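You operate a simulated robot arm through the tools that you are given. There is no shell and no other tool.

Carry out the task below with a simulated two-armed robot. There is one attempt and no reset: what you move stays moved.

Task
Step the test pump up to 2, 4 and 6 bar and hold.
Fine: run the brass collar hand-tight and shut the green knob first; read the large gauge at each step; watch it five seconds at 6.
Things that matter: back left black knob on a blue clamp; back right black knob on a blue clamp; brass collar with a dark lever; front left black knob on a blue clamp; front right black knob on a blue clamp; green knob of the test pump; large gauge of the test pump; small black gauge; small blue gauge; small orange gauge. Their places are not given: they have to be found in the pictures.

The check looks at the end state, three seconds after you hand in, the way a careful person would. Anything else that was tipped, shoved, dropped, spilled or broken makes it a failure.

Robot
Two 7-joint arms with two-finger parallel grippers on one trunk that stands fixed in place. Base frame: the origin is at the foot of the trunk, x ahead of it, y to its left, z up. Lengths are in m, angles in degrees, forces in N, time in s.
The left shoulder is at [0.05, 0.187, 1.135], the right one opposite. With the tool pointing down near the work surface each hand reaches from about 0.1 to 0.66 m from the base axis, measured 20 degrees to its own side. Payload 3.43 kg a hand.
Tool frame (each hand has its own): the origin (TCP) lies between the finger pads and is the grasp point; the fingertips stand 0.03 m ahead of it; z points along the fingers, y is the line along which they close. The gripper opens to 0.094 m. The fingers are 0.028 m wide and 0.01 m thick; the gripper's body (0.05 by 0.096 m) begins 0.055 m behind the TCP.
Orientation is that of the tool frame in the base frame, as [roll, pitch, yaw] about the fixed x, y, z axes, in that order (R = Rz(yaw) Ry(pitch) Rx(roll)). With the fingers straight down and closing along the base's y, the tool's x points along the base's -x, its y along +y and its z along -z.

Tools
- The arms move only by the tool servo_tool. It takes "left_deltas", "right_deltas" or both (then of equal length, played together; a hand with none holds still); each is a list of rows, each an object (a shift or turn left out is 0, a gripper value left out holds the last) with "xyz": the shift along the base's x, y, z in m, a list of three; "turn": the turn, a rotation vector about the base's x, y, z in degrees, a list of three; "fingers": the gripper command, from -1 (fully open) to 1 (shut), values between in proportion. In form: [{"xyz": [tx, ty, tz], "turn": [ax, ay, az], "fingers": fingers}, ...]. A call has 1 to 20 rows; each row is the pose to reach, as a shift and turn from the pose commanded when the call began. Rows are played at 5 a second. More than 0.05 m and 8.6 degrees between two rows, or a gripper value outside its range, and nothing of the call is played. A pose out of reach is approached as far as the arm can. The call stops where the force on the tool passes 40 N (or 10 N more than at its start, if that is more) or the arm is blocked; 0.2 s more then pass. Each finger travels about 0.153 m/s and halts on what it meets, pressing with about 22 N; the grip force reading is that of the motor and also rises with nothing between the fingers. The clock runs only during rows and for 0.2 s after the last one: add rows that repeat a pose to give the fingers time. The reply holds the time, the measured pose of the TCP, the force on the tool along the base axes, the opening and the grip force, in the units named above and with some noise, with the torque about the TCP (base axes, N m) and any sound that the robot's microphone picked up.
- Cameras (640 x 400 px; columns grow to the right, rows downward): "scene" is now at [0.1187, -0.0683, 1.3153]; the picture's right is [-0.75, -0.66, 0.00], its down [-0.26, 0.29, -0.92] and it looks along [0.61, -0.69, -0.39] (base axes); focal length 214 px, centre (320, 200). "left" rides on the left gripper at [0.076, -0.014, -0.102] in its tool frame; the picture's right is [0.18, 0.98, 0.00], its down [-0.75, 0.14, -0.64] and it looks along [-0.63, 0.12, 0.77] (tool axes); focal length 243 px, centre (320, 200). "right" rides on the right gripper at [0.076, 0.014, -0.102] in its tool frame; the picture's right is [-0.18, 0.98, 0.00], its down [-0.75, -0.14, -0.64] and it looks along [-0.63, -0.12, 0.77] (tool axes); focal length 243 px, centre (320, 200).
- snapshot(camera): a new picture of that camera. The clock stands still meanwhile.
- slide_trunk(by): slides the trunk up (or, below 0, down) by that many m; the arms and the scene camera ride with it, the base frame stays. It gives what a move gives, with no picture.
- turn_head(pan, tilt): turns the head with the scene camera to pan (to the left, within 80 degrees either way) and tilt (down, from -29 to 69), counted from straight ahead of the robot. It gives what a move gives.
- point_at(camera, pixels): for up to 12 pixels [column, row] of the newest picture of that camera ("zoom" is the newest enlarged one), the place [x, y, z] in the base frame of the surface seen there, good to about 0.003 m. The clock stands still meanwhile.
- zoom(camera, box): a new picture of the part [left, top, right, bottom] of that camera's present view, enlarged. The clock stands still meanwhile.
- hand_in(): hands the job in; it is judged then, once.

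Open the grippers and draw the arms clear of the work before you hand the job in, unless the task says otherwise.

The tools are called after "Emit:" by a JSON object that holds its "method" and its "body". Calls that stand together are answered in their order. servo_tool: Moves the arms, as the interface text tells. Its arguments: {"type":"object","properties":{"left_deltas":{"type":"array"},"right_deltas":{"type":"array"}},"required":[]} The other tools are called the same way: slide_trunk (by) moves the trunk up or down; turn_head (pan, tilt) turns the head that bears the scene camera; snapshot (camera) takes a picture; point_at (camera, pixels) gives the place of the surface under pixels of a picture; zoom (camera, box) takes an enlarged picture of a part of a camera's view; hand_in () hands the job in.

At the start:

```text
clock: 0.0
left_eef_pos: [0.3417, -0.0126, 1.2467]
left_tool_rot: [-179.9, 0.1, -179.9]
left_ft_force: [0.3, 0.0, 0.0]
left_moment: [-0.02, 0.01, -0.03]
left_gripper_width: 0.0941
left_gripper_force: 0.0
right_eef_pos: [0.2986, -0.3444, 1.2104]
right_tool_rot: [179.9, 0.0, -180.0]
right_ft_force: [-1.2, 0.1, -0.2]
right_moment: [-0.01, -0.04, -0.01]
right_gripper_width: 0.094
right_gripper_force: 0.1
trunk travel left (down, up): [-0.35, 0.082]
head pan, tilt (commanded): [-48.9, 23.0]
```

scene: 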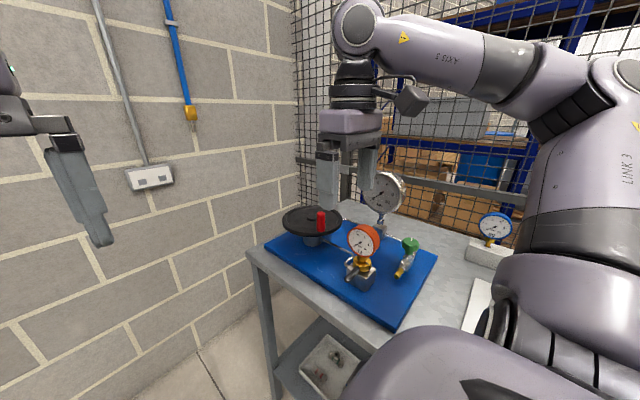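
right: 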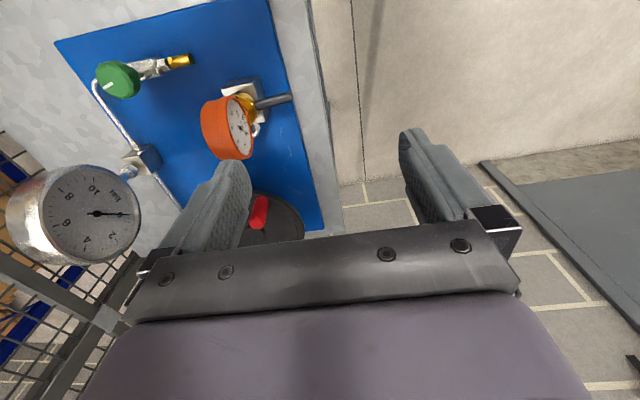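
left: 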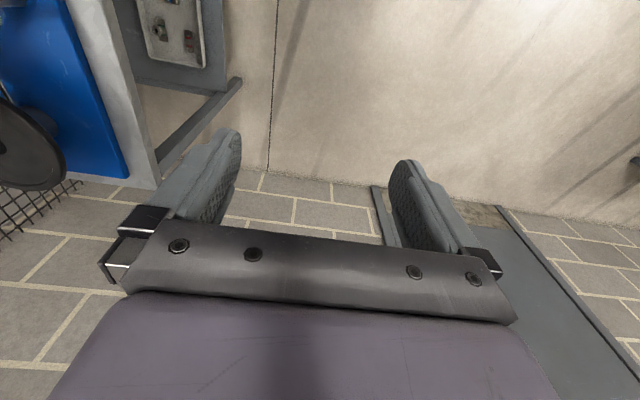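

The scene picture shows a blue plate on a bench with a handwheel with a red handle (315,222), an orange gauge (363,241), a green knob (410,245), and a large gauge (383,192). I take enlarged views to see the details.

Emit:
{"method": "zoom", "body": {"camera": "scene", "box": [240, 150, 460, 340]}}

Emit:
{"method": "zoom", "body": {"camera": "scene", "box": [420, 170, 560, 330]}}

Emit:
{"method": "zoom", "body": {"camera": "right", "box": [0, 0, 340, 270]}}

```text
2.11 times, centred on (350, 245) of scene
```

zoom: 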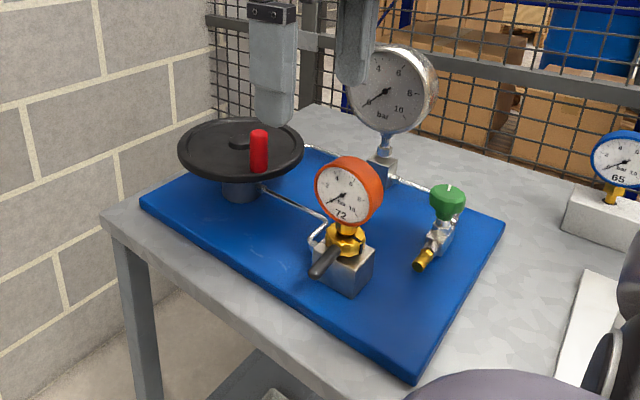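

```text
2.50 times, centred on (490, 250) of scene
```

zoom: 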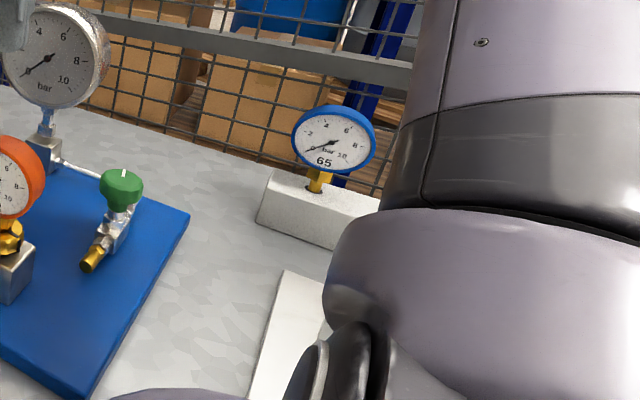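

```text
1.48 times, centred on (170, 135) of right
```

zoom: 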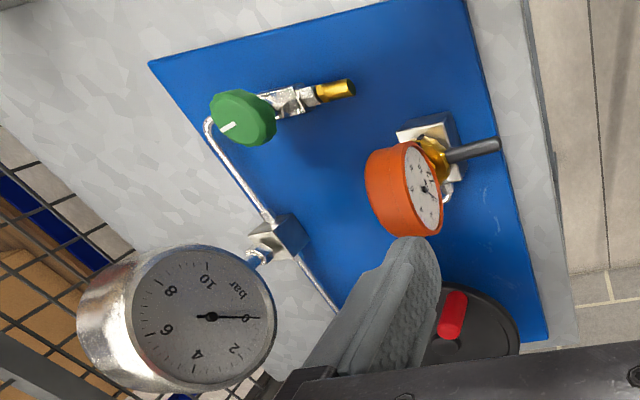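

The green knob, orange gauge with brass collar and lever, handwheel, large gauge and a blue gauge are seen; the blue clamps and black gauge are not yet found. I turn the head to look over the rest of the bench.

Emit:
{"method": "turn_head", "body": {"pan": -10, "tilt": 40}}

Emit:
{"method": "snapshot", "body": {"camera": "scene"}}

```text
clock: 1.1
left_eef_pos: [0.3408, -0.013, 1.2473]
left_tool_rot: [-180.0, -0.1, -180.0]
left_ft_force: [-0.6, 0.0, 0.1]
left_moment: [0.04, -0.02, 0.01]
left_gripper_width: 0.0939
left_gripper_force: 0.0
right_eef_pos: [0.2988, -0.3442, 1.2091]
right_tool_rot: [-179.9, 0.0, 180.0]
right_ft_force: [0.0, -0.8, -0.1]
right_moment: [-0.02, 0.02, -0.02]
right_gripper_width: 0.0943
right_gripper_force: 0.0
trunk travel left (down, up): [-0.35, 0.082]
head pan, tilt (commanded): [-10.0, 40.0]
```

```text
taken
```

scene: 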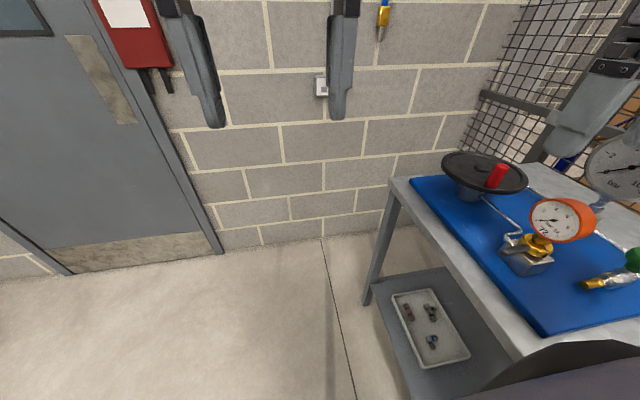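

The bench lies to the right; the tray below holds fittings. I pan the head right to see the rest of the bench.

Emit:
{"method": "turn_head", "body": {"pan": -80, "tilt": 40}}

Emit:
{"method": "snapshot", "body": {"camera": "scene"}}

```text
clock: 2.5
left_eef_pos: [0.3405, -0.0128, 1.2472]
left_tool_rot: [-179.8, 0.0, -179.9]
left_ft_force: [0.3, 0.7, 0.1]
left_moment: [0.02, 0.0, 0.0]
left_gripper_width: 0.0939
left_gripper_force: 0.1
right_eef_pos: [0.2971, -0.345, 1.2094]
right_tool_rot: [180.0, 0.0, 180.0]
right_ft_force: [1.0, -0.2, -0.1]
right_moment: [-0.01, -0.03, 0.03]
right_gripper_width: 0.0942
right_gripper_force: 0.1
trunk travel left (down, up): [-0.35, 0.082]
head pan, tilt (commanded): [-80.0, 40.0]
```

```text
taken
```

scene: 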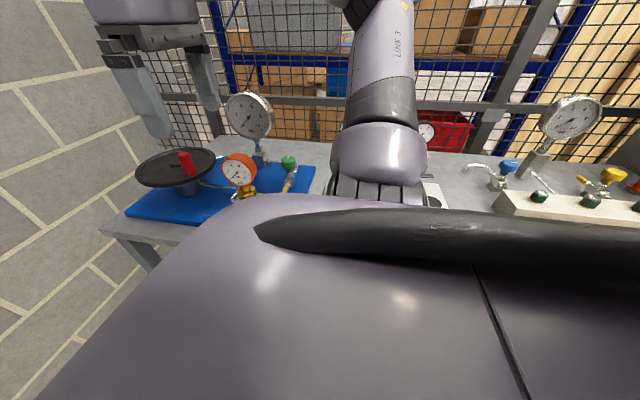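

The right part of the bench shows another large gauge (570,117), valves (505,170), (610,175) and a white block with dark knobs. I enlarge these regions.

Emit:
{"method": "zoom", "body": {"camera": "scene", "box": [400, 80, 640, 230]}}

Emit:
{"method": "zoom", "body": {"camera": "scene", "box": [100, 80, 340, 230]}}

```text
2.67 times, centred on (520, 155) of scene
```

zoom: 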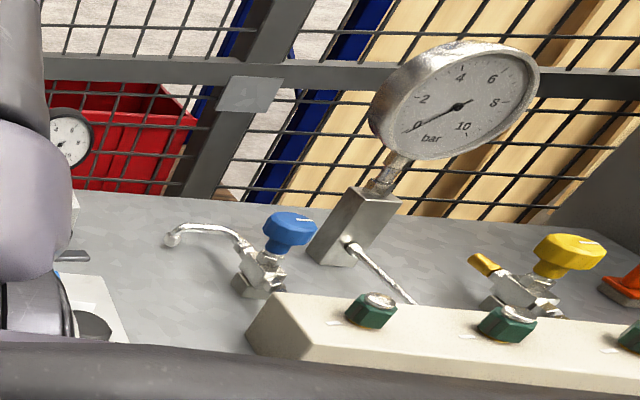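

```text
2.67 times, centred on (220, 155) of scene
```

zoom: 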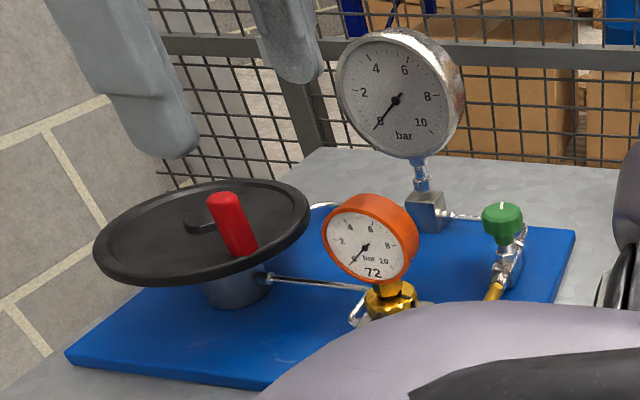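

I measure key points on the bench and devices from this zoomed view (newest zoom shows the pump), and take the wide scene view points too.

Emit:
{"method": "point_at", "body": {"camera": "zoom", "pixels": [[225, 200], [245, 250], [200, 215], [110, 260], [300, 200], [380, 240], [385, 285], [505, 215], [395, 100], [200, 350], [550, 260], [330, 175]]}}

Emit:
{"method": "point_at", "body": {"camera": "scene", "pixels": [[425, 130], [435, 190], [505, 165], [570, 118], [540, 198], [605, 178], [300, 150], [460, 165], [635, 185], [470, 185]]}}

```text
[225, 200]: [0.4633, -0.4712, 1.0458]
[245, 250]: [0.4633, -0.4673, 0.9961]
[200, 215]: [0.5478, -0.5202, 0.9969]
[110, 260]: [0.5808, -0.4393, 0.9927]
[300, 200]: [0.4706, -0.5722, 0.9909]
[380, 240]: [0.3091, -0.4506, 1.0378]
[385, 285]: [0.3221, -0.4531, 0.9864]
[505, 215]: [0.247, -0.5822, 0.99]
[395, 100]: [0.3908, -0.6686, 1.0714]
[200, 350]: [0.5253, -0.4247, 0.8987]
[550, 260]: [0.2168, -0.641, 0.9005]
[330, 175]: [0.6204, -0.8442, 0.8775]
```

```text
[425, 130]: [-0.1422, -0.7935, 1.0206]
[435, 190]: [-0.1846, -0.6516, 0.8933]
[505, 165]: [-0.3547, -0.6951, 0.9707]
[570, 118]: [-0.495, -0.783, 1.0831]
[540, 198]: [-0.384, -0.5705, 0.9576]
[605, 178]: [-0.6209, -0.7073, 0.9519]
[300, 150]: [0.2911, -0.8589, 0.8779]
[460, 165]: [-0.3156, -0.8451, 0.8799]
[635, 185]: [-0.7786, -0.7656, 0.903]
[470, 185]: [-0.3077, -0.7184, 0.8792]
```

The table top is at z≈0.878, blue plate at ≈0.90, pump wheel hub near [0.54,-0.52,1.0], handle near [0.463,-0.471]. I turn the right hand to look toward −y so that its camera sees the rest of the bench, and so the arm moves off the scene view.

Emit:
{"method": "servo_tool", "body": {"right_deltas": [{"xyz": [-0.02, 0.0, 0.01], "turn": [0, 0, -8], "fingers": -1}, {"xyz": [-0.04, 0.0, 0.02], "turn": [0, 0, -16]}, {"xyz": [-0.06, 0.0, 0.03], "turn": [0, 0, -24]}, {"xyz": [-0.08, 0.0, 0.04], "turn": [0, 0, -32]}, {"xyz": [-0.1, 0.0, 0.05], "turn": [0, 0, -40]}, {"xyz": [-0.12, 0.0, 0.06], "turn": [0, 0, -48]}, {"xyz": [-0.14, 0.0, 0.06], "turn": [0, 0, -56]}, {"xyz": [-0.16, 0.0, 0.06], "turn": [0, 0, -64]}, {"xyz": [-0.18, 0.0, 0.06], "turn": [0, 0, -72]}, {"xyz": [-0.2, 0.0, 0.06], "turn": [0, 0, -80]}]}}

Emit:
{"method": "snapshot", "body": {"camera": "right"}}

Emit:
{"method": "snapshot", "body": {"camera": "scene"}}

```text
clock: 4.7
left_eef_pos: [0.3412, -0.0129, 1.2464]
left_tool_rot: [-179.8, 0.0, -179.9]
left_ft_force: [0.0, 0.4, -0.5]
left_moment: [0.02, 0.0, 0.04]
left_gripper_width: 0.0938
left_gripper_force: 0.1
right_eef_pos: [0.1102, -0.3395, 1.2573]
right_tool_rot: [179.9, 0.0, 99.9]
right_ft_force: [0.4, 0.4, 0.2]
right_moment: [-0.01, -0.02, -0.01]
right_gripper_width: 0.0941
right_gripper_force: 0.1
right hand out of reach, approached as far as the arm can: row 9, 10
trunk travel left (down, up): [-0.35, 0.082]
head pan, tilt (commanded): [-80.0, 40.0]
```

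```text
taken
```

right: 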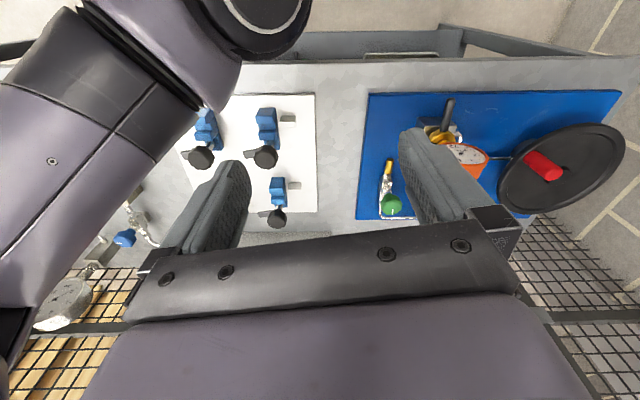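

```text
taken
```

scene: 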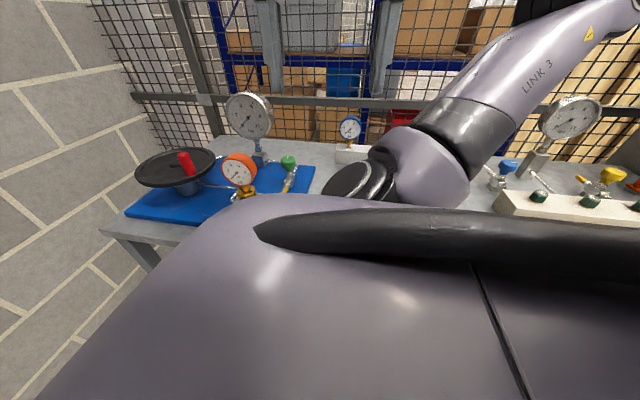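

The right-hand picture (upside down) shows a white plate with blue clamps carrying black knobs (205,155), (265,155), (275,215), apart from the pump plate. I enlarge both the clamps and the pump.

Emit:
{"method": "zoom", "body": {"camera": "right", "box": [160, 70, 340, 250]}}

Emit:
{"method": "zoom", "body": {"camera": "right", "box": [340, 70, 640, 250]}}

```text
2.22 times, centred on (250, 160) of right
```

zoom: 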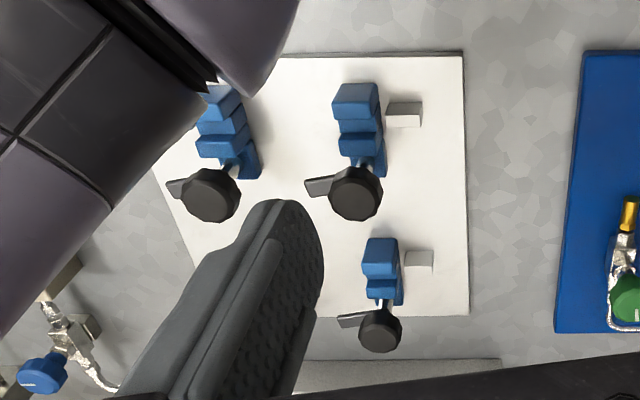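

```text
2.13 times, centred on (490, 160) of right
```

zoom: 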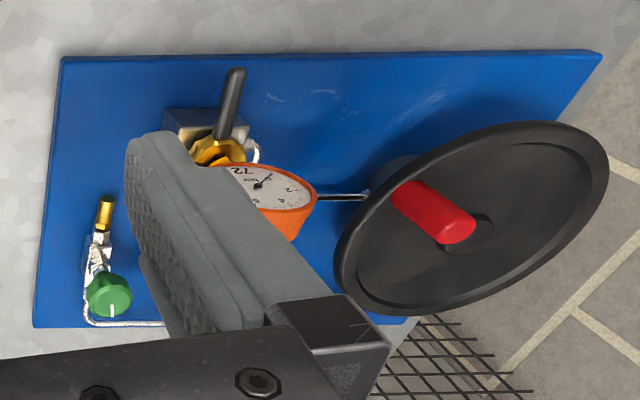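

Now I turn the head toward the pump so the scene camera sees it without the arm in front.

Emit:
{"method": "turn_head", "body": {"pan": -50, "tilt": 32}}

Emit:
{"method": "snapshot", "body": {"camera": "scene"}}

Emit:
{"method": "zoom", "body": {"camera": "scene", "box": [240, 120, 480, 270]}}

```text
clock: 5.6
left_eef_pos: [0.3408, -0.0129, 1.247]
left_tool_rot: [-179.9, 0.0, -179.9]
left_ft_force: [0.0, 0.3, 0.2]
left_moment: [-0.02, 0.0, 0.01]
left_gripper_width: 0.094
left_gripper_force: 0.1
right_eef_pos: [0.1113, -0.3392, 1.2578]
right_tool_rot: [179.9, 0.1, 100.1]
right_ft_force: [-0.2, 0.5, 0.2]
right_moment: [-0.03, 0.0, -0.02]
right_gripper_width: 0.0939
right_gripper_force: 0.0
trunk travel left (down, up): [-0.35, 0.082]
head pan, tilt (commanded): [-50.0, 32.0]
```

```text
taken
```

scene: 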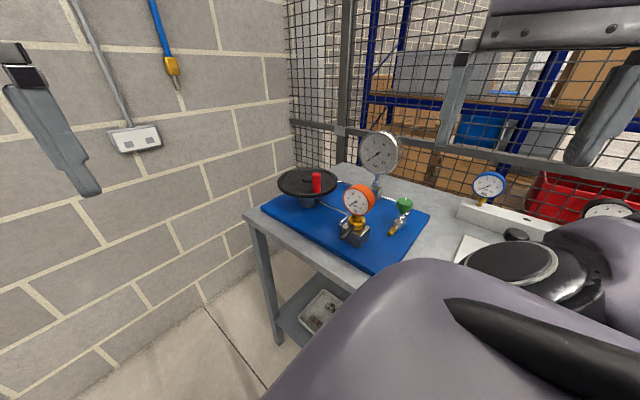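

```text
2.67 times, centred on (360, 195) of scene
```

zoom: 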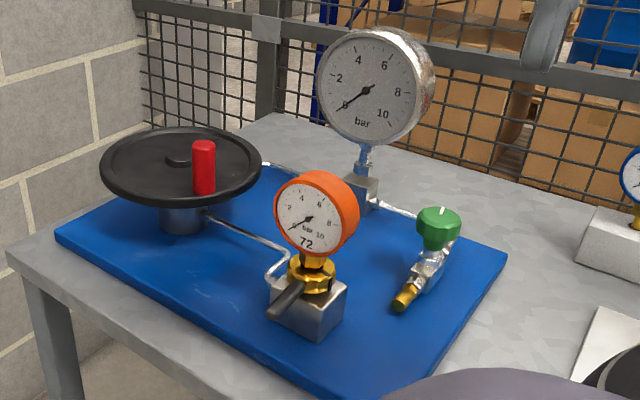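

Good clear view. I zoom further on the collar and the green knob and measure points.

Emit:
{"method": "zoom", "body": {"camera": "scene", "box": [330, 180, 430, 250]}}

Emit:
{"method": "point_at", "body": {"camera": "zoom", "pixels": [[180, 235], [130, 285], [100, 310], [210, 270], [170, 200], [100, 130], [180, 140], [480, 140], [470, 160], [440, 260], [410, 320], [200, 340]]}}

```text
5.71 times, centred on (380, 215) of scene
```

zoom: 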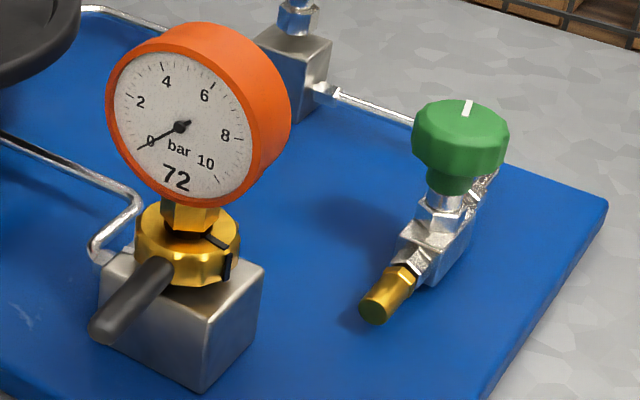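

```text
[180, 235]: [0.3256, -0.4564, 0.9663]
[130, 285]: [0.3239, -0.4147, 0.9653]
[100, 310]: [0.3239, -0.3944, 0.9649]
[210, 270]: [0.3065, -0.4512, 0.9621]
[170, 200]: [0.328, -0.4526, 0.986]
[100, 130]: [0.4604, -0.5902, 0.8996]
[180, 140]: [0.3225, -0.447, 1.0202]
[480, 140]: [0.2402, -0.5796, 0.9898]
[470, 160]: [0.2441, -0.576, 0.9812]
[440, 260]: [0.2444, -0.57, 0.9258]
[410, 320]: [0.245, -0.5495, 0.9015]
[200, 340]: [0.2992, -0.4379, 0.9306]
```

The lever is horizontal, pointing +y from the collar: from about [0.324,-0.44,0.965] to a tip near y≈-0.385; the green knob top is at [0.24,-0.58,0.99]. I bring the right hand above the lever, fingers closing along x, to look from close up.

Emit:
{"method": "servo_tool", "body": {"right_deltas": [{"xyz": [0.04, -0.008, -0.01], "turn": [0, 0, -2]}, {"xyz": [0.08, -0.016, -0.03], "turn": [0, 0, -4]}, {"xyz": [0.12, -0.024, -0.05], "turn": [0, 0, -6]}, {"xyz": [0.16, -0.032, -0.07], "turn": [0, 0, -8]}, {"xyz": [0.2, -0.04, -0.09], "turn": [0, 0, -10]}, {"xyz": [0.213, -0.045, -0.11], "turn": [0, 0, -10]}, {"xyz": [0.213, -0.045, -0.11], "turn": [0, 0, -10]}]}}

Emit:
{"method": "snapshot", "body": {"camera": "right"}}

Emit:
{"method": "snapshot", "body": {"camera": "scene"}}

```text
clock: 7.2
left_eef_pos: [0.3412, -0.0127, 1.2483]
left_tool_rot: [-179.9, 0.0, -180.0]
left_ft_force: [-0.1, 0.0, -1.2]
left_moment: [0.01, 0.01, -0.01]
left_gripper_width: 0.0942
left_gripper_force: 0.1
right_eef_pos: [0.3231, -0.3828, 1.1481]
right_tool_rot: [179.9, 0.0, 90.0]
right_ft_force: [0.1, 0.6, 0.4]
right_moment: [-0.02, -0.03, 0.04]
right_gripper_width: 0.0939
right_gripper_force: 0.1
trunk travel left (down, up): [-0.35, 0.082]
head pan, tilt (commanded): [-50.0, 32.0]
```

```text
taken
```

right: 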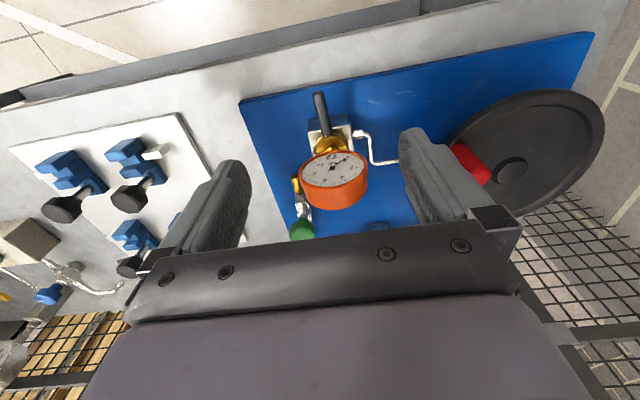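

```text
taken
```

scene: 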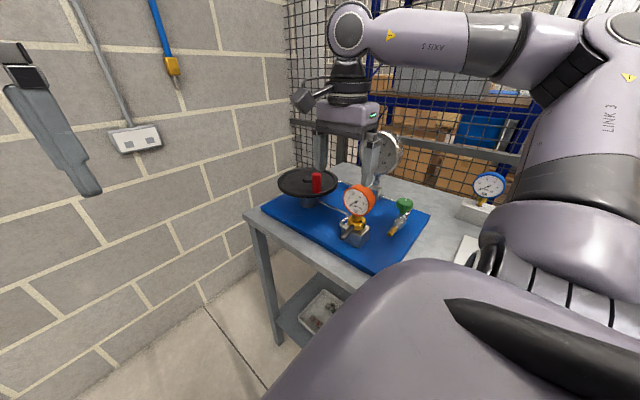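

The lever (320,105) is seen under the right camera with the collar (333,143) below the orange gauge. I enlarge and measure the collar and lever.

Emit:
{"method": "zoom", "body": {"camera": "right", "box": [270, 80, 410, 220]}}

Emit:
{"method": "point_at", "body": {"camera": "right", "pixels": [[318, 95], [320, 105], [322, 118], [326, 130], [318, 143], [345, 138], [333, 150], [310, 128], [349, 128], [338, 180], [305, 185], [367, 175]]}}

```text
2.86 times, centred on (340, 150) of right
```

zoom: 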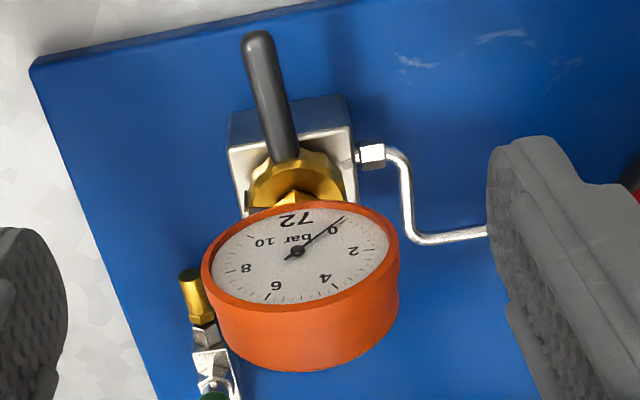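

```text
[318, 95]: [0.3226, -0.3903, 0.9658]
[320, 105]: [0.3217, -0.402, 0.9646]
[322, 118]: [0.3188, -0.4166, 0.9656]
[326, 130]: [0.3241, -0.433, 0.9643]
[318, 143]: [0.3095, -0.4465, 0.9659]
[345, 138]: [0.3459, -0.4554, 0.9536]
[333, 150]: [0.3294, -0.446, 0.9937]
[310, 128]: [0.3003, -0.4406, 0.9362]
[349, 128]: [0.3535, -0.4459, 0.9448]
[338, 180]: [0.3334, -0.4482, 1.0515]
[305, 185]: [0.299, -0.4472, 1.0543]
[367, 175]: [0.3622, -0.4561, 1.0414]
```

Collar centre is about [0.325,-0.467]; lever top z≈0.965, tip at y≈-0.385, block x 0.30–0.353. I descend over the lever with a 15° tilt (fingertips leaning toward the collar, body kept off the gauge), fingers open.

Emit:
{"method": "servo_tool", "body": {"right_deltas": [{"xyz": [0, 0.0, -0.03], "turn": [-5, 0, 0]}, {"xyz": [0, -0.002, -0.06], "turn": [-10, 0, 0]}, {"xyz": [0, -0.005, -0.09], "turn": [-15, 0, 0]}, {"xyz": [0, -0.009, -0.12], "turn": [-15, 0, 0]}, {"xyz": [0, -0.012, -0.15], "turn": [-15, 0, 0]}, {"xyz": [0, -0.012, -0.178], "turn": [-15, 0, 0]}, {"xyz": [0, -0.012, -0.178], "turn": [-15, 0, 0]}]}}

Emit:
{"method": "snapshot", "body": {"camera": "right"}}

Emit:
{"method": "zoom", "body": {"camera": "scene", "box": [240, 120, 480, 270]}}

```text
clock: 8.8
left_eef_pos: [0.3411, -0.0127, 1.2465]
left_tool_rot: [-179.8, -0.1, -179.9]
left_ft_force: [0.1, -0.7, 0.1]
left_moment: [0.01, -0.02, -0.03]
left_gripper_width: 0.0942
left_gripper_force: 0.1
right_eef_pos: [0.3222, -0.3966, 0.9682]
right_tool_rot: [180.0, 15.1, 89.9]
right_ft_force: [-0.2, 0.1, 0.0]
right_moment: [-0.02, -0.02, -0.01]
right_gripper_width: 0.0939
right_gripper_force: 0.0
trunk travel left (down, up): [-0.35, 0.082]
head pan, tilt (commanded): [-50.0, 32.0]
```

```text
taken
```

right: 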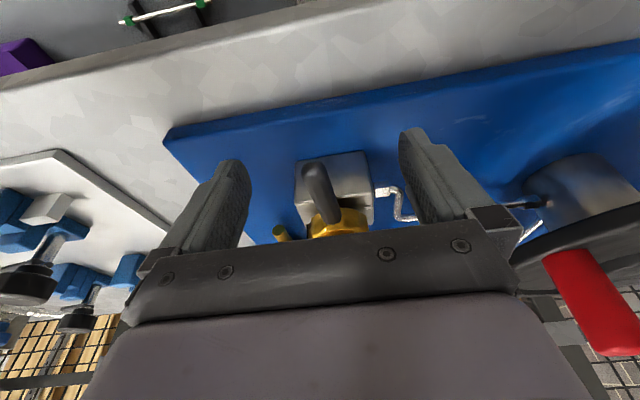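

```text
2.67 times, centred on (360, 195) of scene
```

zoom: 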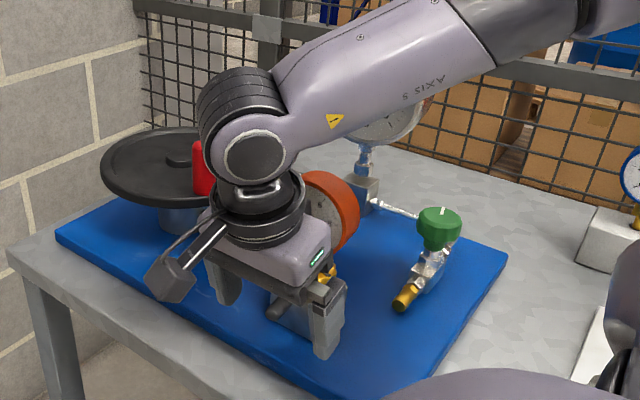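

The lever (318,190 in right picture) lies between the fingers with no contact. I close the fingers on it.

Emit:
{"method": "servo_tool", "body": {"right_deltas": [{"xyz": [0, 0, 0], "fingers": 1}, {"xyz": [0, 0, 0], "fingers": 1}, {"xyz": [0, 0, 0], "fingers": 1}, {"xyz": [0, 0, 0], "fingers": 1}]}}

Emit:
{"method": "snapshot", "body": {"camera": "right"}}

```text
clock: 9.8
left_eef_pos: [0.3414, -0.0123, 1.246]
left_tool_rot: [-179.9, 0.0, 180.0]
left_ft_force: [-0.3, -0.2, 0.1]
left_moment: [-0.01, -0.01, 0.03]
left_gripper_width: 0.0939
left_gripper_force: 0.1
right_eef_pos: [0.3213, -0.3972, 0.9685]
right_tool_rot: [180.0, 15.1, 90.0]
right_ft_force: [1.6, 4.5, -4.0]
right_moment: [-0.39, -0.07, 0.15]
right_gripper_width: 0.0182
right_gripper_force: 44.8
trunk travel left (down, up): [-0.35, 0.082]
head pan, tilt (commanded): [-50.0, 32.0]
```

```text
taken
```

right: 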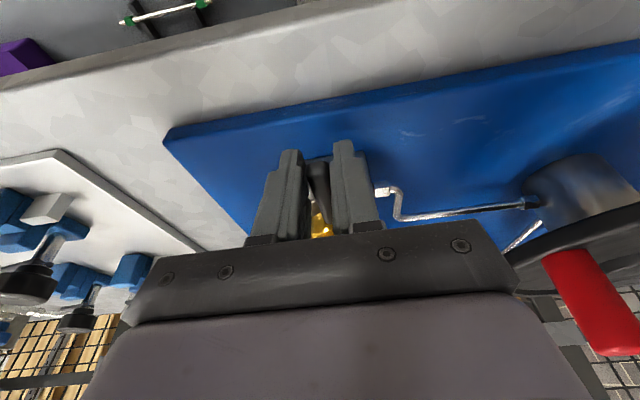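

The lever is held (opening 0.018). I turn it a first 12° clockwise seen from above, about the collar axis, and watch the forces.

Emit:
{"method": "servo_tool", "body": {"right_deltas": [{"xyz": [0.0037, 0.0, 0], "turn": [0, 0, -3], "fingers": 1}, {"xyz": [0.0073, -0.0001, 0], "turn": [0, 0, -6]}, {"xyz": [0.011, -0.0004, 0], "turn": [0, 0, -9]}, {"xyz": [0.0146, -0.0009, 0], "turn": [0, 0, -12]}, {"xyz": [0.0146, -0.0009, 0], "turn": [0, 0, -12]}]}}

Emit:
{"method": "zoom", "body": {"camera": "right", "box": [220, 100, 440, 260]}}

```text
clock: 11.0
left_eef_pos: [0.3425, -0.012, 1.2473]
left_tool_rot: [180.0, -0.2, -179.9]
left_ft_force: [0.8, -0.1, 0.1]
left_moment: [0.02, -0.02, -0.01]
left_gripper_width: 0.094
left_gripper_force: 0.1
right_eef_pos: [0.3372, -0.3979, 0.9682]
right_tool_rot: [-179.8, 14.9, 78.0]
right_ft_force: [0.1, 12.2, -26.5]
right_moment: [-0.41, 0.09, -0.14]
right_gripper_width: 0.0182
right_gripper_force: 45.3
trunk travel left (down, up): [-0.35, 0.082]
head pan, tilt (commanded): [-50.0, 32.0]
```

```text
2.50 times, centred on (330, 180) of right
```

zoom: 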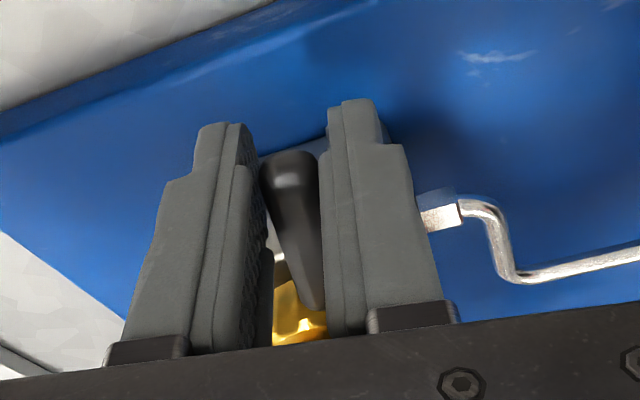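

The lever moved with the hand, but the vertical force rose to −26 N, so a tight grip binds. I open the fingers slightly (about 0.026 m) so that they only guide the lever from the side.

Emit:
{"method": "servo_tool", "body": {"right_deltas": [{"xyz": [0, 0, 0], "fingers": 0.45}, {"xyz": [0, 0, 0], "fingers": 0.45}, {"xyz": [0, 0, 0], "fingers": 0.45}]}}

Emit:
{"method": "zoom", "body": {"camera": "right", "box": [220, 100, 440, 260]}}

```text
clock: 11.8
left_eef_pos: [0.3424, -0.0125, 1.2476]
left_tool_rot: [-179.9, 0.0, -179.8]
left_ft_force: [-0.5, 0.4, -0.8]
left_moment: [-0.01, 0.02, 0.02]
left_gripper_width: 0.0939
left_gripper_force: 0.0
right_eef_pos: [0.3387, -0.398, 0.97]
right_tool_rot: [179.9, 15.2, 77.9]
right_ft_force: [0.3, 0.0, -0.3]
right_moment: [-0.01, 0.02, 0.02]
right_gripper_width: 0.0263
right_gripper_force: 0.1
trunk travel left (down, up): [-0.35, 0.082]
head pan, tilt (commanded): [-50.0, 32.0]
```

```text
2.50 times, centred on (330, 180) of right
```

zoom: 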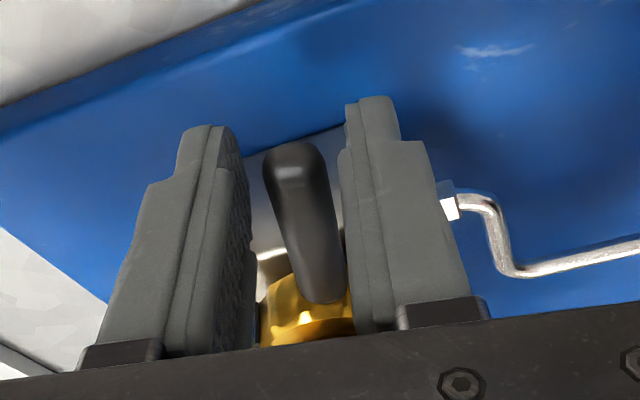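

Forces are back to zero with the lever loose in the gap. I measure where the lever now points.

Emit:
{"method": "point_at", "body": {"camera": "zoom", "pixels": [[293, 155], [300, 190], [310, 230], [320, 280], [290, 320], [340, 320], [285, 265], [330, 130]]}}

```text
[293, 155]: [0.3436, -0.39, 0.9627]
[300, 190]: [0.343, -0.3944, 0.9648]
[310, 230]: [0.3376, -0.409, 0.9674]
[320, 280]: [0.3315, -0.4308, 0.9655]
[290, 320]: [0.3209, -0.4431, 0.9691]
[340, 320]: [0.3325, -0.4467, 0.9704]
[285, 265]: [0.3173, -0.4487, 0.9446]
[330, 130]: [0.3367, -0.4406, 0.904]
```

The lever now points about 15° off +y toward +x, with the collar centre confirmed near (0.323,-0.467). I push it further clockwise by 32° along the circle in small steps.

Emit:
{"method": "servo_tool", "body": {"right_deltas": [{"xyz": [0.0047, -0.0012, 0], "turn": [0, 0, -4]}, {"xyz": [0.0094, -0.0027, 0], "turn": [0, 0, -8]}, {"xyz": [0.0139, -0.0045, 0], "turn": [0, 0, -12]}, {"xyz": [0.0183, -0.0067, 0], "turn": [0, 0, -16]}, {"xyz": [0.0225, -0.0091, 0], "turn": [0, 0, -20]}, {"xyz": [0.0266, -0.0118, 0], "turn": [0, 0, -24]}, {"xyz": [0.0305, -0.0149, 0], "turn": [0, 0, -28]}, {"xyz": [0.0341, -0.0181, 0], "turn": [0, 0, -32]}]}}

Emit:
{"method": "snapshot", "body": {"camera": "right"}}

Emit:
{"method": "zoom", "body": {"camera": "scene", "box": [240, 120, 480, 270]}}

```text
clock: 13.6
left_eef_pos: [0.3409, -0.0118, 1.2467]
left_tool_rot: [-179.9, -0.1, -179.9]
left_ft_force: [0.6, 0.0, 0.2]
left_moment: [-0.01, 0.0, 0.01]
left_gripper_width: 0.0938
left_gripper_force: 0.0
right_eef_pos: [0.3735, -0.4165, 0.9709]
right_tool_rot: [180.0, 15.0, 46.0]
right_ft_force: [0.8, 1.0, -0.6]
right_moment: [0.02, -0.01, -0.02]
right_gripper_width: 0.0261
right_gripper_force: 0.2
trunk travel left (down, up): [-0.35, 0.082]
head pan, tilt (commanded): [-50.0, 32.0]
```

```text
taken
```

right: 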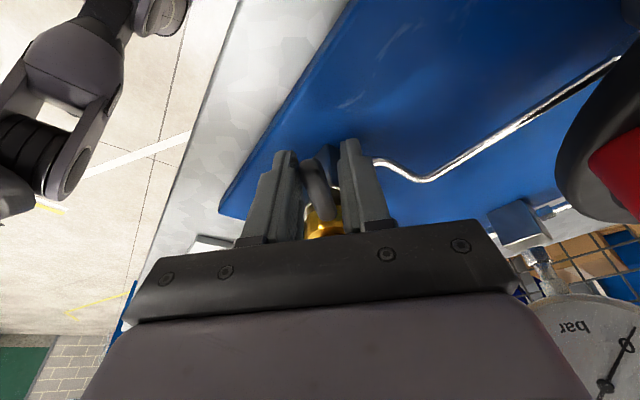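

```text
2.67 times, centred on (360, 195) of scene
```

zoom: 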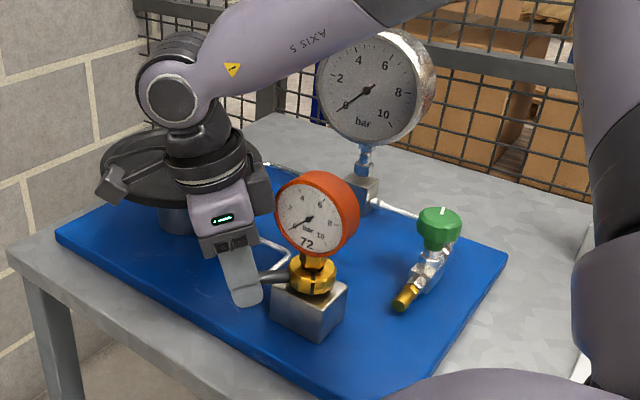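

The lever follows with only ~1 N. Ahead on the path the camera box would come near the red handle, so I stand the hand upright, raise it about 1 cm (tips still beside the lever) and move out slightly to r=0.076.

Emit:
{"method": "servo_tool", "body": {"right_deltas": [{"xyz": [0.0021, 0.0021, 0.005], "turn": [5.4, -5.2, 0]}, {"xyz": [0.0042, 0.0043, 0.011], "turn": [10.8, -10.4, 0], "fingers": 0.3}, {"xyz": [0.0042, 0.0043, 0.011], "turn": [10.8, -10.4, 0]}]}}

Emit:
{"method": "snapshot", "body": {"camera": "right"}}

Emit:
{"method": "zoom", "body": {"camera": "scene", "box": [240, 120, 480, 270]}}

```text
clock: 14.4
left_eef_pos: [0.3414, -0.0141, 1.2472]
left_tool_rot: [-179.9, 0.0, -179.9]
left_ft_force: [0.7, -0.7, -0.7]
left_moment: [-0.01, 0.04, 0.03]
left_gripper_width: 0.0939
left_gripper_force: 0.0
right_eef_pos: [0.3778, -0.4113, 0.9808]
right_tool_rot: [-180.0, 0.0, 46.1]
right_ft_force: [0.8, 0.8, 0.8]
right_moment: [-0.08, 0.1, 0.02]
right_gripper_width: 0.0329
right_gripper_force: 0.1
trunk travel left (down, up): [-0.35, 0.082]
head pan, tilt (commanded): [-50.0, 32.0]
```

```text
taken
```

right: 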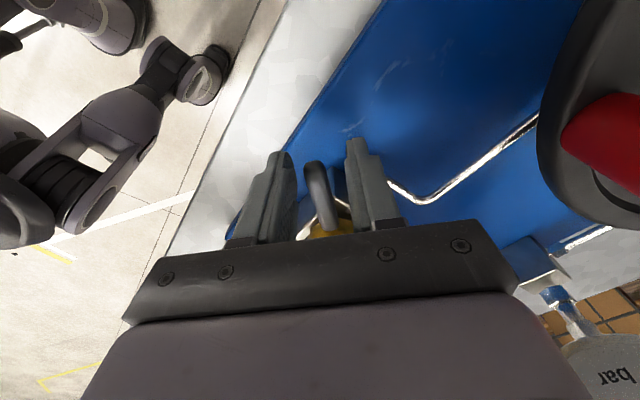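

```text
2.67 times, centred on (360, 195) of scene
```

zoom: 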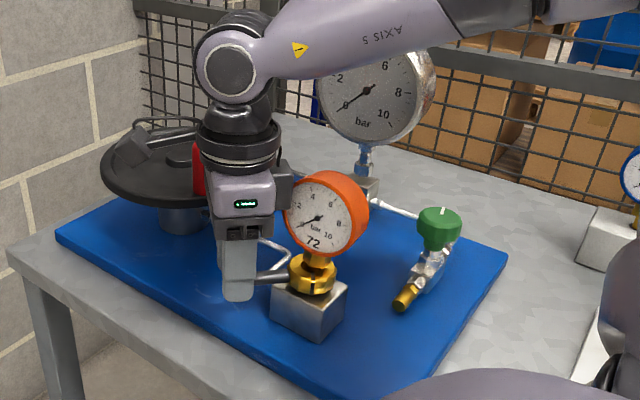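

The gripper body appears to touch the orange gauge: it has shifted a little in the view (325,210 vs 310,215). I back off outward at once and tilt the body away again.

Emit:
{"method": "servo_tool", "body": {"right_deltas": [{"xyz": [0.0035, 0.0035, 0.0], "turn": [-3.6, 3.5, 0]}, {"xyz": [0.0035, 0.0035, 0.0], "turn": [-7.2, 7.0, 0]}, {"xyz": [0.0035, 0.0035, 0.0], "turn": [-10.8, 10.4, 0]}, {"xyz": [0.0035, 0.0035, 0.0], "turn": [-10.8, 10.4, 0]}]}}

Emit:
{"method": "zoom", "body": {"camera": "scene", "box": [240, 120, 480, 270]}}

Emit:
{"method": "zoom", "body": {"camera": "scene", "box": [330, 180, 430, 250]}}

```text
clock: 15.4
left_eef_pos: [0.3413, -0.0124, 1.2464]
left_tool_rot: [-179.9, 0.1, -179.9]
left_ft_force: [0.1, -0.4, -0.4]
left_moment: [0.0, 0.01, 0.01]
left_gripper_width: 0.0943
left_gripper_force: 0.1
right_eef_pos: [0.3791, -0.4081, 0.981]
right_tool_rot: [-180.0, 15.2, 46.0]
right_ft_force: [-0.1, 0.8, 0.4]
right_moment: [-0.02, -0.01, 0.02]
right_gripper_width: 0.0331
right_gripper_force: 0.0
trunk travel left (down, up): [-0.35, 0.082]
head pan, tilt (commanded): [-50.0, 32.0]
```

```text
2.67 times, centred on (360, 195) of scene
```

zoom: 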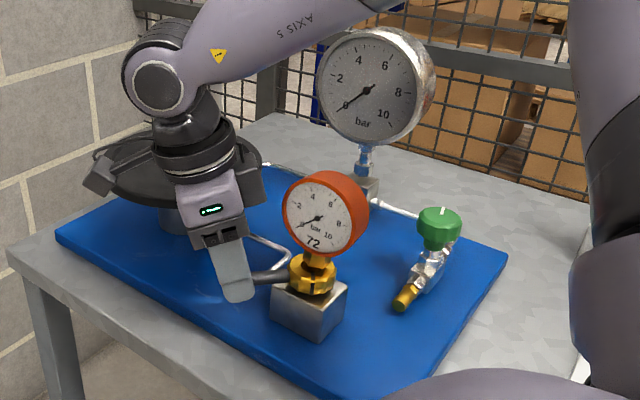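

```text
5.71 times, centred on (380, 215) of scene
```

zoom: 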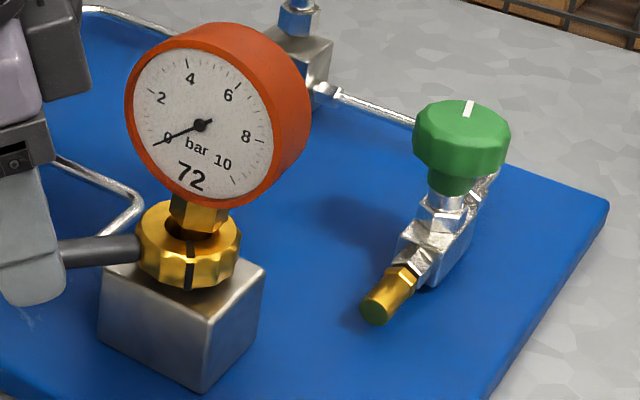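

The orange gauge now leans slightly away from the hand (stem and dial shifted about 10–20 px to the right in the zoom), so it sits loosely in the collar. I lift the right hand clear up and toward +y to look at it properly before going on.

Emit:
{"method": "servo_tool", "body": {"right_deltas": [{"xyz": [0.002, 0.004, 0.02], "turn": [0, 0, 0]}, {"xyz": [0.004, 0.01, 0.05], "turn": [0, 0, 0]}, {"xyz": [0.0, 0.02, 0.09], "turn": [0, 0, 0], "fingers": 0.3}, {"xyz": [-0.02, 0.035, 0.13], "turn": [0, 0, 6]}, {"xyz": [-0.04, 0.05, 0.16], "turn": [0, 0, 14]}, {"xyz": [-0.06, 0.07, 0.18], "turn": [0, 0, 22], "fingers": -1}, {"xyz": [-0.08, 0.09, 0.18], "turn": [0, 0, 30], "fingers": -1}]}}

Emit:
{"method": "snapshot", "body": {"camera": "right"}}

Emit:
{"method": "zoom", "body": {"camera": "scene", "box": [330, 170, 430, 250]}}

```text
clock: 17.0
left_eef_pos: [0.3412, -0.0123, 1.2464]
left_tool_rot: [-179.8, 0.0, -179.9]
left_ft_force: [-0.1, -0.4, 0.6]
left_moment: [0.03, 0.01, 0.0]
left_gripper_width: 0.094
left_gripper_force: 0.1
right_eef_pos: [0.3015, -0.3162, 1.1612]
right_tool_rot: [180.0, 15.1, 76.3]
right_ft_force: [-0.2, -0.6, 0.1]
right_moment: [0.0, 0.0, 0.01]
right_gripper_width: 0.0939
right_gripper_force: 0.0
trunk travel left (down, up): [-0.35, 0.082]
head pan, tilt (commanded): [-50.0, 32.0]
```

```text
taken
```

right: 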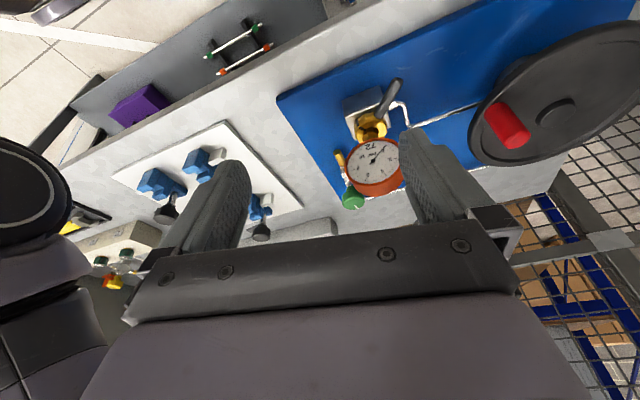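

```text
5.00 times, centred on (380, 210) of scene
```

zoom: 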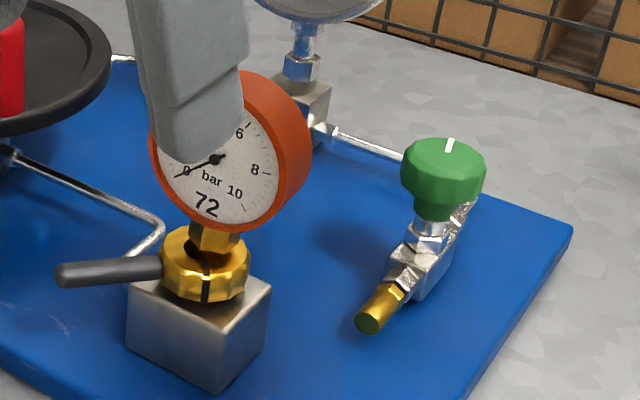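

I enlarge the gauge in the right camera and compare its lean.

Emit:
{"method": "zoom", "body": {"camera": "right", "box": [320, 70, 440, 220]}}

Emit:
{"method": "point_at", "body": {"camera": "zoom", "pixels": [[260, 150], [330, 240], [230, 300], [240, 240], [265, 200], [120, 240], [220, 190], [190, 300], [270, 340], [330, 40]]}}

```text
2.67 times, centred on (380, 145) of right
```

zoom: 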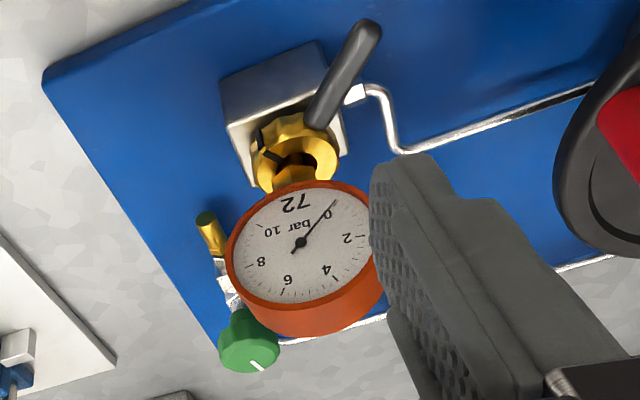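

```text
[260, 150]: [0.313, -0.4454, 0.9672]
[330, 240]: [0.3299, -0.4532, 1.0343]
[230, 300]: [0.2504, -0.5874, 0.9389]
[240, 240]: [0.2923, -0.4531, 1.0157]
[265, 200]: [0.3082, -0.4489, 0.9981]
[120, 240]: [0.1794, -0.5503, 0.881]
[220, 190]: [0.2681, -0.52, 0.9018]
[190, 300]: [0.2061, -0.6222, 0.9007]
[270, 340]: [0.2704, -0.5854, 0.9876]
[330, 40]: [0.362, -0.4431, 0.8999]
```

The collar and lever are fine, lever now about 45° round; the gauge face leans back (toward −y) by several degrees. I move the hand a bit so the gauge is seen freely between the fingers, and measure its face more exactly.

Emit:
{"method": "servo_tool", "body": {"right_deltas": [{"xyz": [0.03, 0.0, 0.01], "turn": [0, 0, 5]}, {"xyz": [0.045, 0.0, 0.02], "turn": [0, 0, 13]}, {"xyz": [0.045, 0.0, 0.02], "turn": [0, 0, 13]}]}}

Emit:
{"method": "zoom", "body": {"camera": "right", "box": [260, 60, 420, 220]}}

Emit:
{"method": "zoom", "body": {"camera": "scene", "box": [330, 170, 430, 250]}}

```text
clock: 17.8
left_eef_pos: [0.3419, -0.0134, 1.2472]
left_tool_rot: [-179.9, 0.0, -179.9]
left_ft_force: [-0.4, 0.8, 0.4]
left_moment: [0.04, 0.04, 0.02]
left_gripper_width: 0.0938
left_gripper_force: 0.1
right_eef_pos: [0.3472, -0.3175, 1.1818]
right_tool_rot: [180.0, 15.1, 89.2]
right_ft_force: [0.7, -0.4, -0.7]
right_moment: [0.0, 0.02, -0.03]
right_gripper_width: 0.0938
right_gripper_force: 0.0
trunk travel left (down, up): [-0.35, 0.082]
head pan, tilt (commanded): [-50.0, 32.0]
```

```text
2.50 times, centred on (340, 140) of right
```

zoom: 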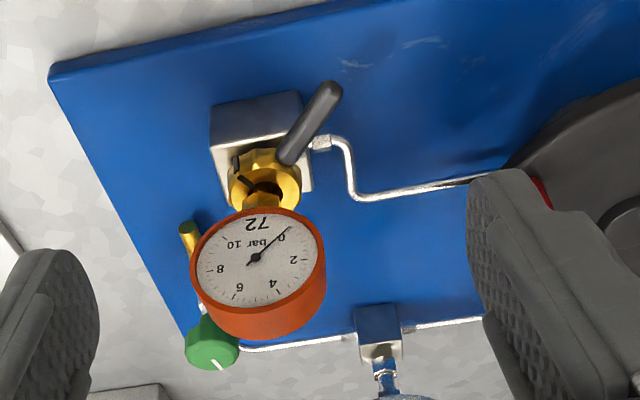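

```text
5.00 times, centred on (380, 210) of scene
```

zoom: 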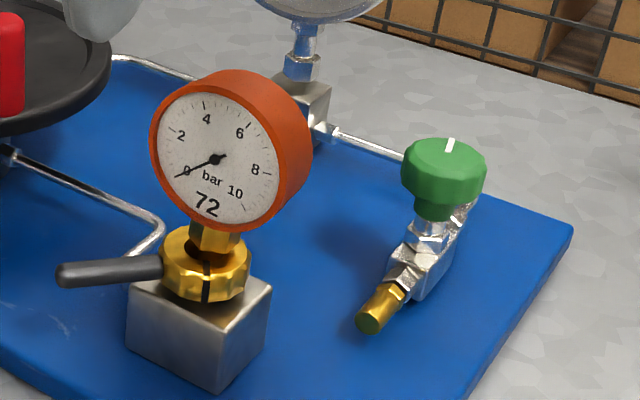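

I measure the dial plane, the stem and the collar in this clear scene zoom.

Emit:
{"method": "point_at", "body": {"camera": "zoom", "pixels": [[170, 125], [205, 100], [260, 150], [255, 200], [215, 205], [170, 185], [225, 150], [200, 130], [215, 238], [240, 240], [290, 100], [305, 160]]}}

Emit:
{"method": "zoom", "body": {"camera": "scene", "box": [340, 180, 390, 230]}}

```text
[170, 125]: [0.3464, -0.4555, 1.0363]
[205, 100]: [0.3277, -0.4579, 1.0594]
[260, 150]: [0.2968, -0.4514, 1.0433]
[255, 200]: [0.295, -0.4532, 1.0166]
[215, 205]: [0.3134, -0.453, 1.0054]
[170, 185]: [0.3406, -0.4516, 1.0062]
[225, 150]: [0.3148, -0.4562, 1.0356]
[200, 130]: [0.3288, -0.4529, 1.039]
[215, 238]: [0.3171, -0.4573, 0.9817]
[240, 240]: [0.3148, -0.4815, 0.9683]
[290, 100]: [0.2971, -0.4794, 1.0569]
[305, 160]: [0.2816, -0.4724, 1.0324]
```

```text
8.00 times, centred on (365, 205) of scene
```

zoom: 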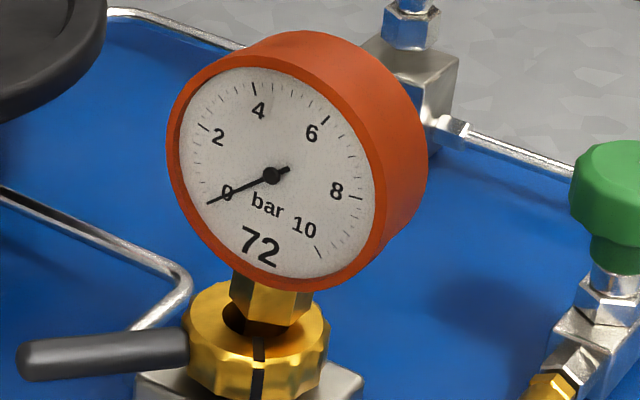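

The gauge leans about 6° toward −x/−y in its loose collar opening (gap visible at left of the hex). I will take its dial between the fingers front-to-back from above and stand it upright; first I set the hand vertical.

Emit:
{"method": "servo_tool", "body": {"right_deltas": [{"xyz": [-0.01, -0.02, 0.01], "turn": [7.5, 0, 0], "fingers": -1}, {"xyz": [-0.02, -0.05, 0.02], "turn": [15, 0, 0]}, {"xyz": [-0.028, -0.08, 0.02], "turn": [15, 0, 0]}, {"xyz": [-0.028, -0.08, 0.02], "turn": [15, 0, 0]}]}}

Emit:
{"method": "servo_tool", "body": {"right_deltas": [{"xyz": [0, -0.01, 0], "turn": [0, 0, 8]}, {"xyz": [0, -0.02, 0], "turn": [0, 0, 16]}, {"xyz": [0, -0.03, 0], "turn": [0, 0, 24]}, {"xyz": [0, -0.04, 0], "turn": [0, 0, 32]}, {"xyz": [0, -0.05, 0], "turn": [0, 0, 40]}, {"xyz": [0, -0.06, 0], "turn": [0, 0, 48]}, {"xyz": [0, -0.07, 0], "turn": [0, 0, 56]}, {"xyz": [0, -0.07, 0], "turn": [0, 0, 64]}, {"xyz": [0, -0.07, 0], "turn": [0, 0, 72]}, {"xyz": [0, -0.07, 0], "turn": [0, 0, 80]}, {"xyz": [0, -0.07, 0], "turn": [0, 0, 86]}, {"xyz": [0, -0.07, 0], "turn": [0, 0, 86]}]}}

Emit:
{"method": "snapshot", "body": {"camera": "right"}}

Emit:
{"method": "snapshot", "body": {"camera": "scene"}}

```text
clock: 18.8
left_eef_pos: [0.3423, -0.0113, 1.247]
left_tool_rot: [-179.9, 0.0, -179.9]
left_ft_force: [-0.5, -0.2, -0.5]
left_moment: [0.01, -0.03, 0.04]
left_gripper_width: 0.094
left_gripper_force: 0.1
right_eef_pos: [0.3182, -0.3956, 1.2006]
right_tool_rot: [-179.8, -0.1, 89.2]
right_ft_force: [-0.2, -0.5, -0.8]
right_moment: [-0.01, -0.03, -0.01]
right_gripper_width: 0.0938
right_gripper_force: 0.0
trunk travel left (down, up): [-0.35, 0.082]
head pan, tilt (commanded): [-50.0, 32.0]
```

```text
clock: 21.4
left_eef_pos: [0.3416, -0.0127, 1.2468]
left_tool_rot: [-179.9, 0.0, -180.0]
left_ft_force: [0.1, 0.1, 0.5]
left_moment: [-0.01, 0.02, -0.03]
left_gripper_width: 0.0942
left_gripper_force: 0.2
right_eef_pos: [0.317, -0.4687, 1.2001]
right_tool_rot: [-179.8, 0.0, 175.2]
right_ft_force: [0.2, -0.4, 0.6]
right_moment: [-0.01, 0.03, 0.0]
right_gripper_width: 0.094
right_gripper_force: 0.0
trunk travel left (down, up): [-0.35, 0.082]
head pan, tilt (commanded): [-50.0, 32.0]
```

```text
taken
```

right: 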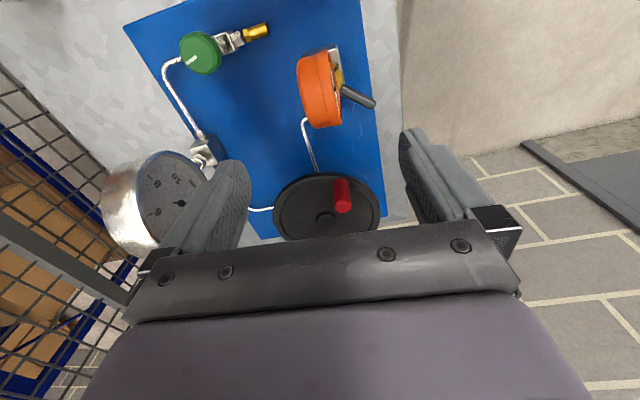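

```text
taken
```

scene: 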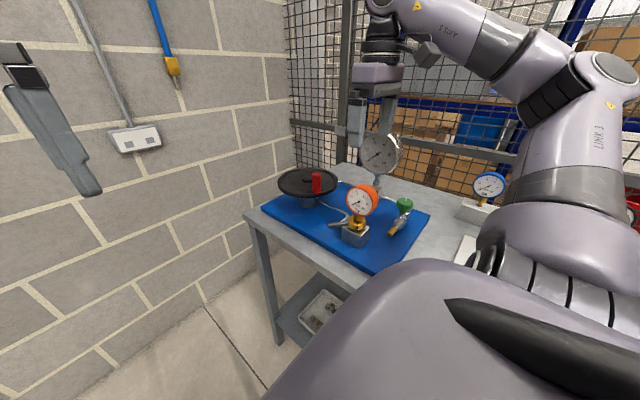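

I enlarge this top-side view to measure the orange gauge body, front and back edges.

Emit:
{"method": "zoom", "body": {"camera": "right", "box": [270, 30, 390, 140]}}

Emit:
{"method": "point_at", "body": {"camera": "zoom", "pixels": [[160, 120], [170, 250], [240, 110], [290, 250], [200, 320], [220, 350], [300, 320], [250, 180], [190, 200], [315, 220], [400, 230], [480, 270]]}}

```text
3.64 times, centred on (330, 85) of right
```

zoom: 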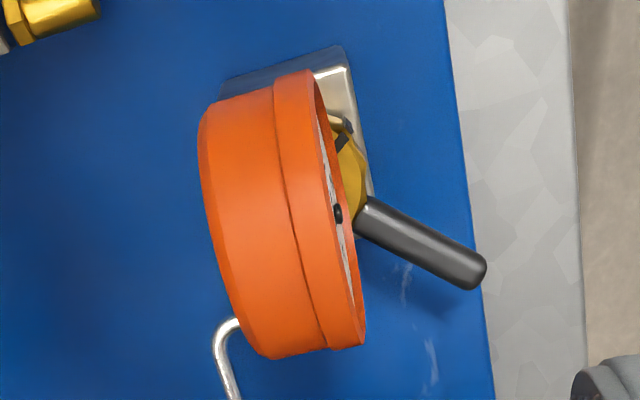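

```text
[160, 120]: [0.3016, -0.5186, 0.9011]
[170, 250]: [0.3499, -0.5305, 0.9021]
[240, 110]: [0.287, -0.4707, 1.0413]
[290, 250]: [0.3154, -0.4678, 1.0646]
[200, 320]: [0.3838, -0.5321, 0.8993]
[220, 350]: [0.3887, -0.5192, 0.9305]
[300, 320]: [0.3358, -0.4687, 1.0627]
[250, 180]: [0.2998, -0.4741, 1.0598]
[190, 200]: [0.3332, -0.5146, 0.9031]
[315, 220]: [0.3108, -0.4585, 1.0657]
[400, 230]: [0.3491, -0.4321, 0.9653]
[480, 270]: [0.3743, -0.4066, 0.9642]
```

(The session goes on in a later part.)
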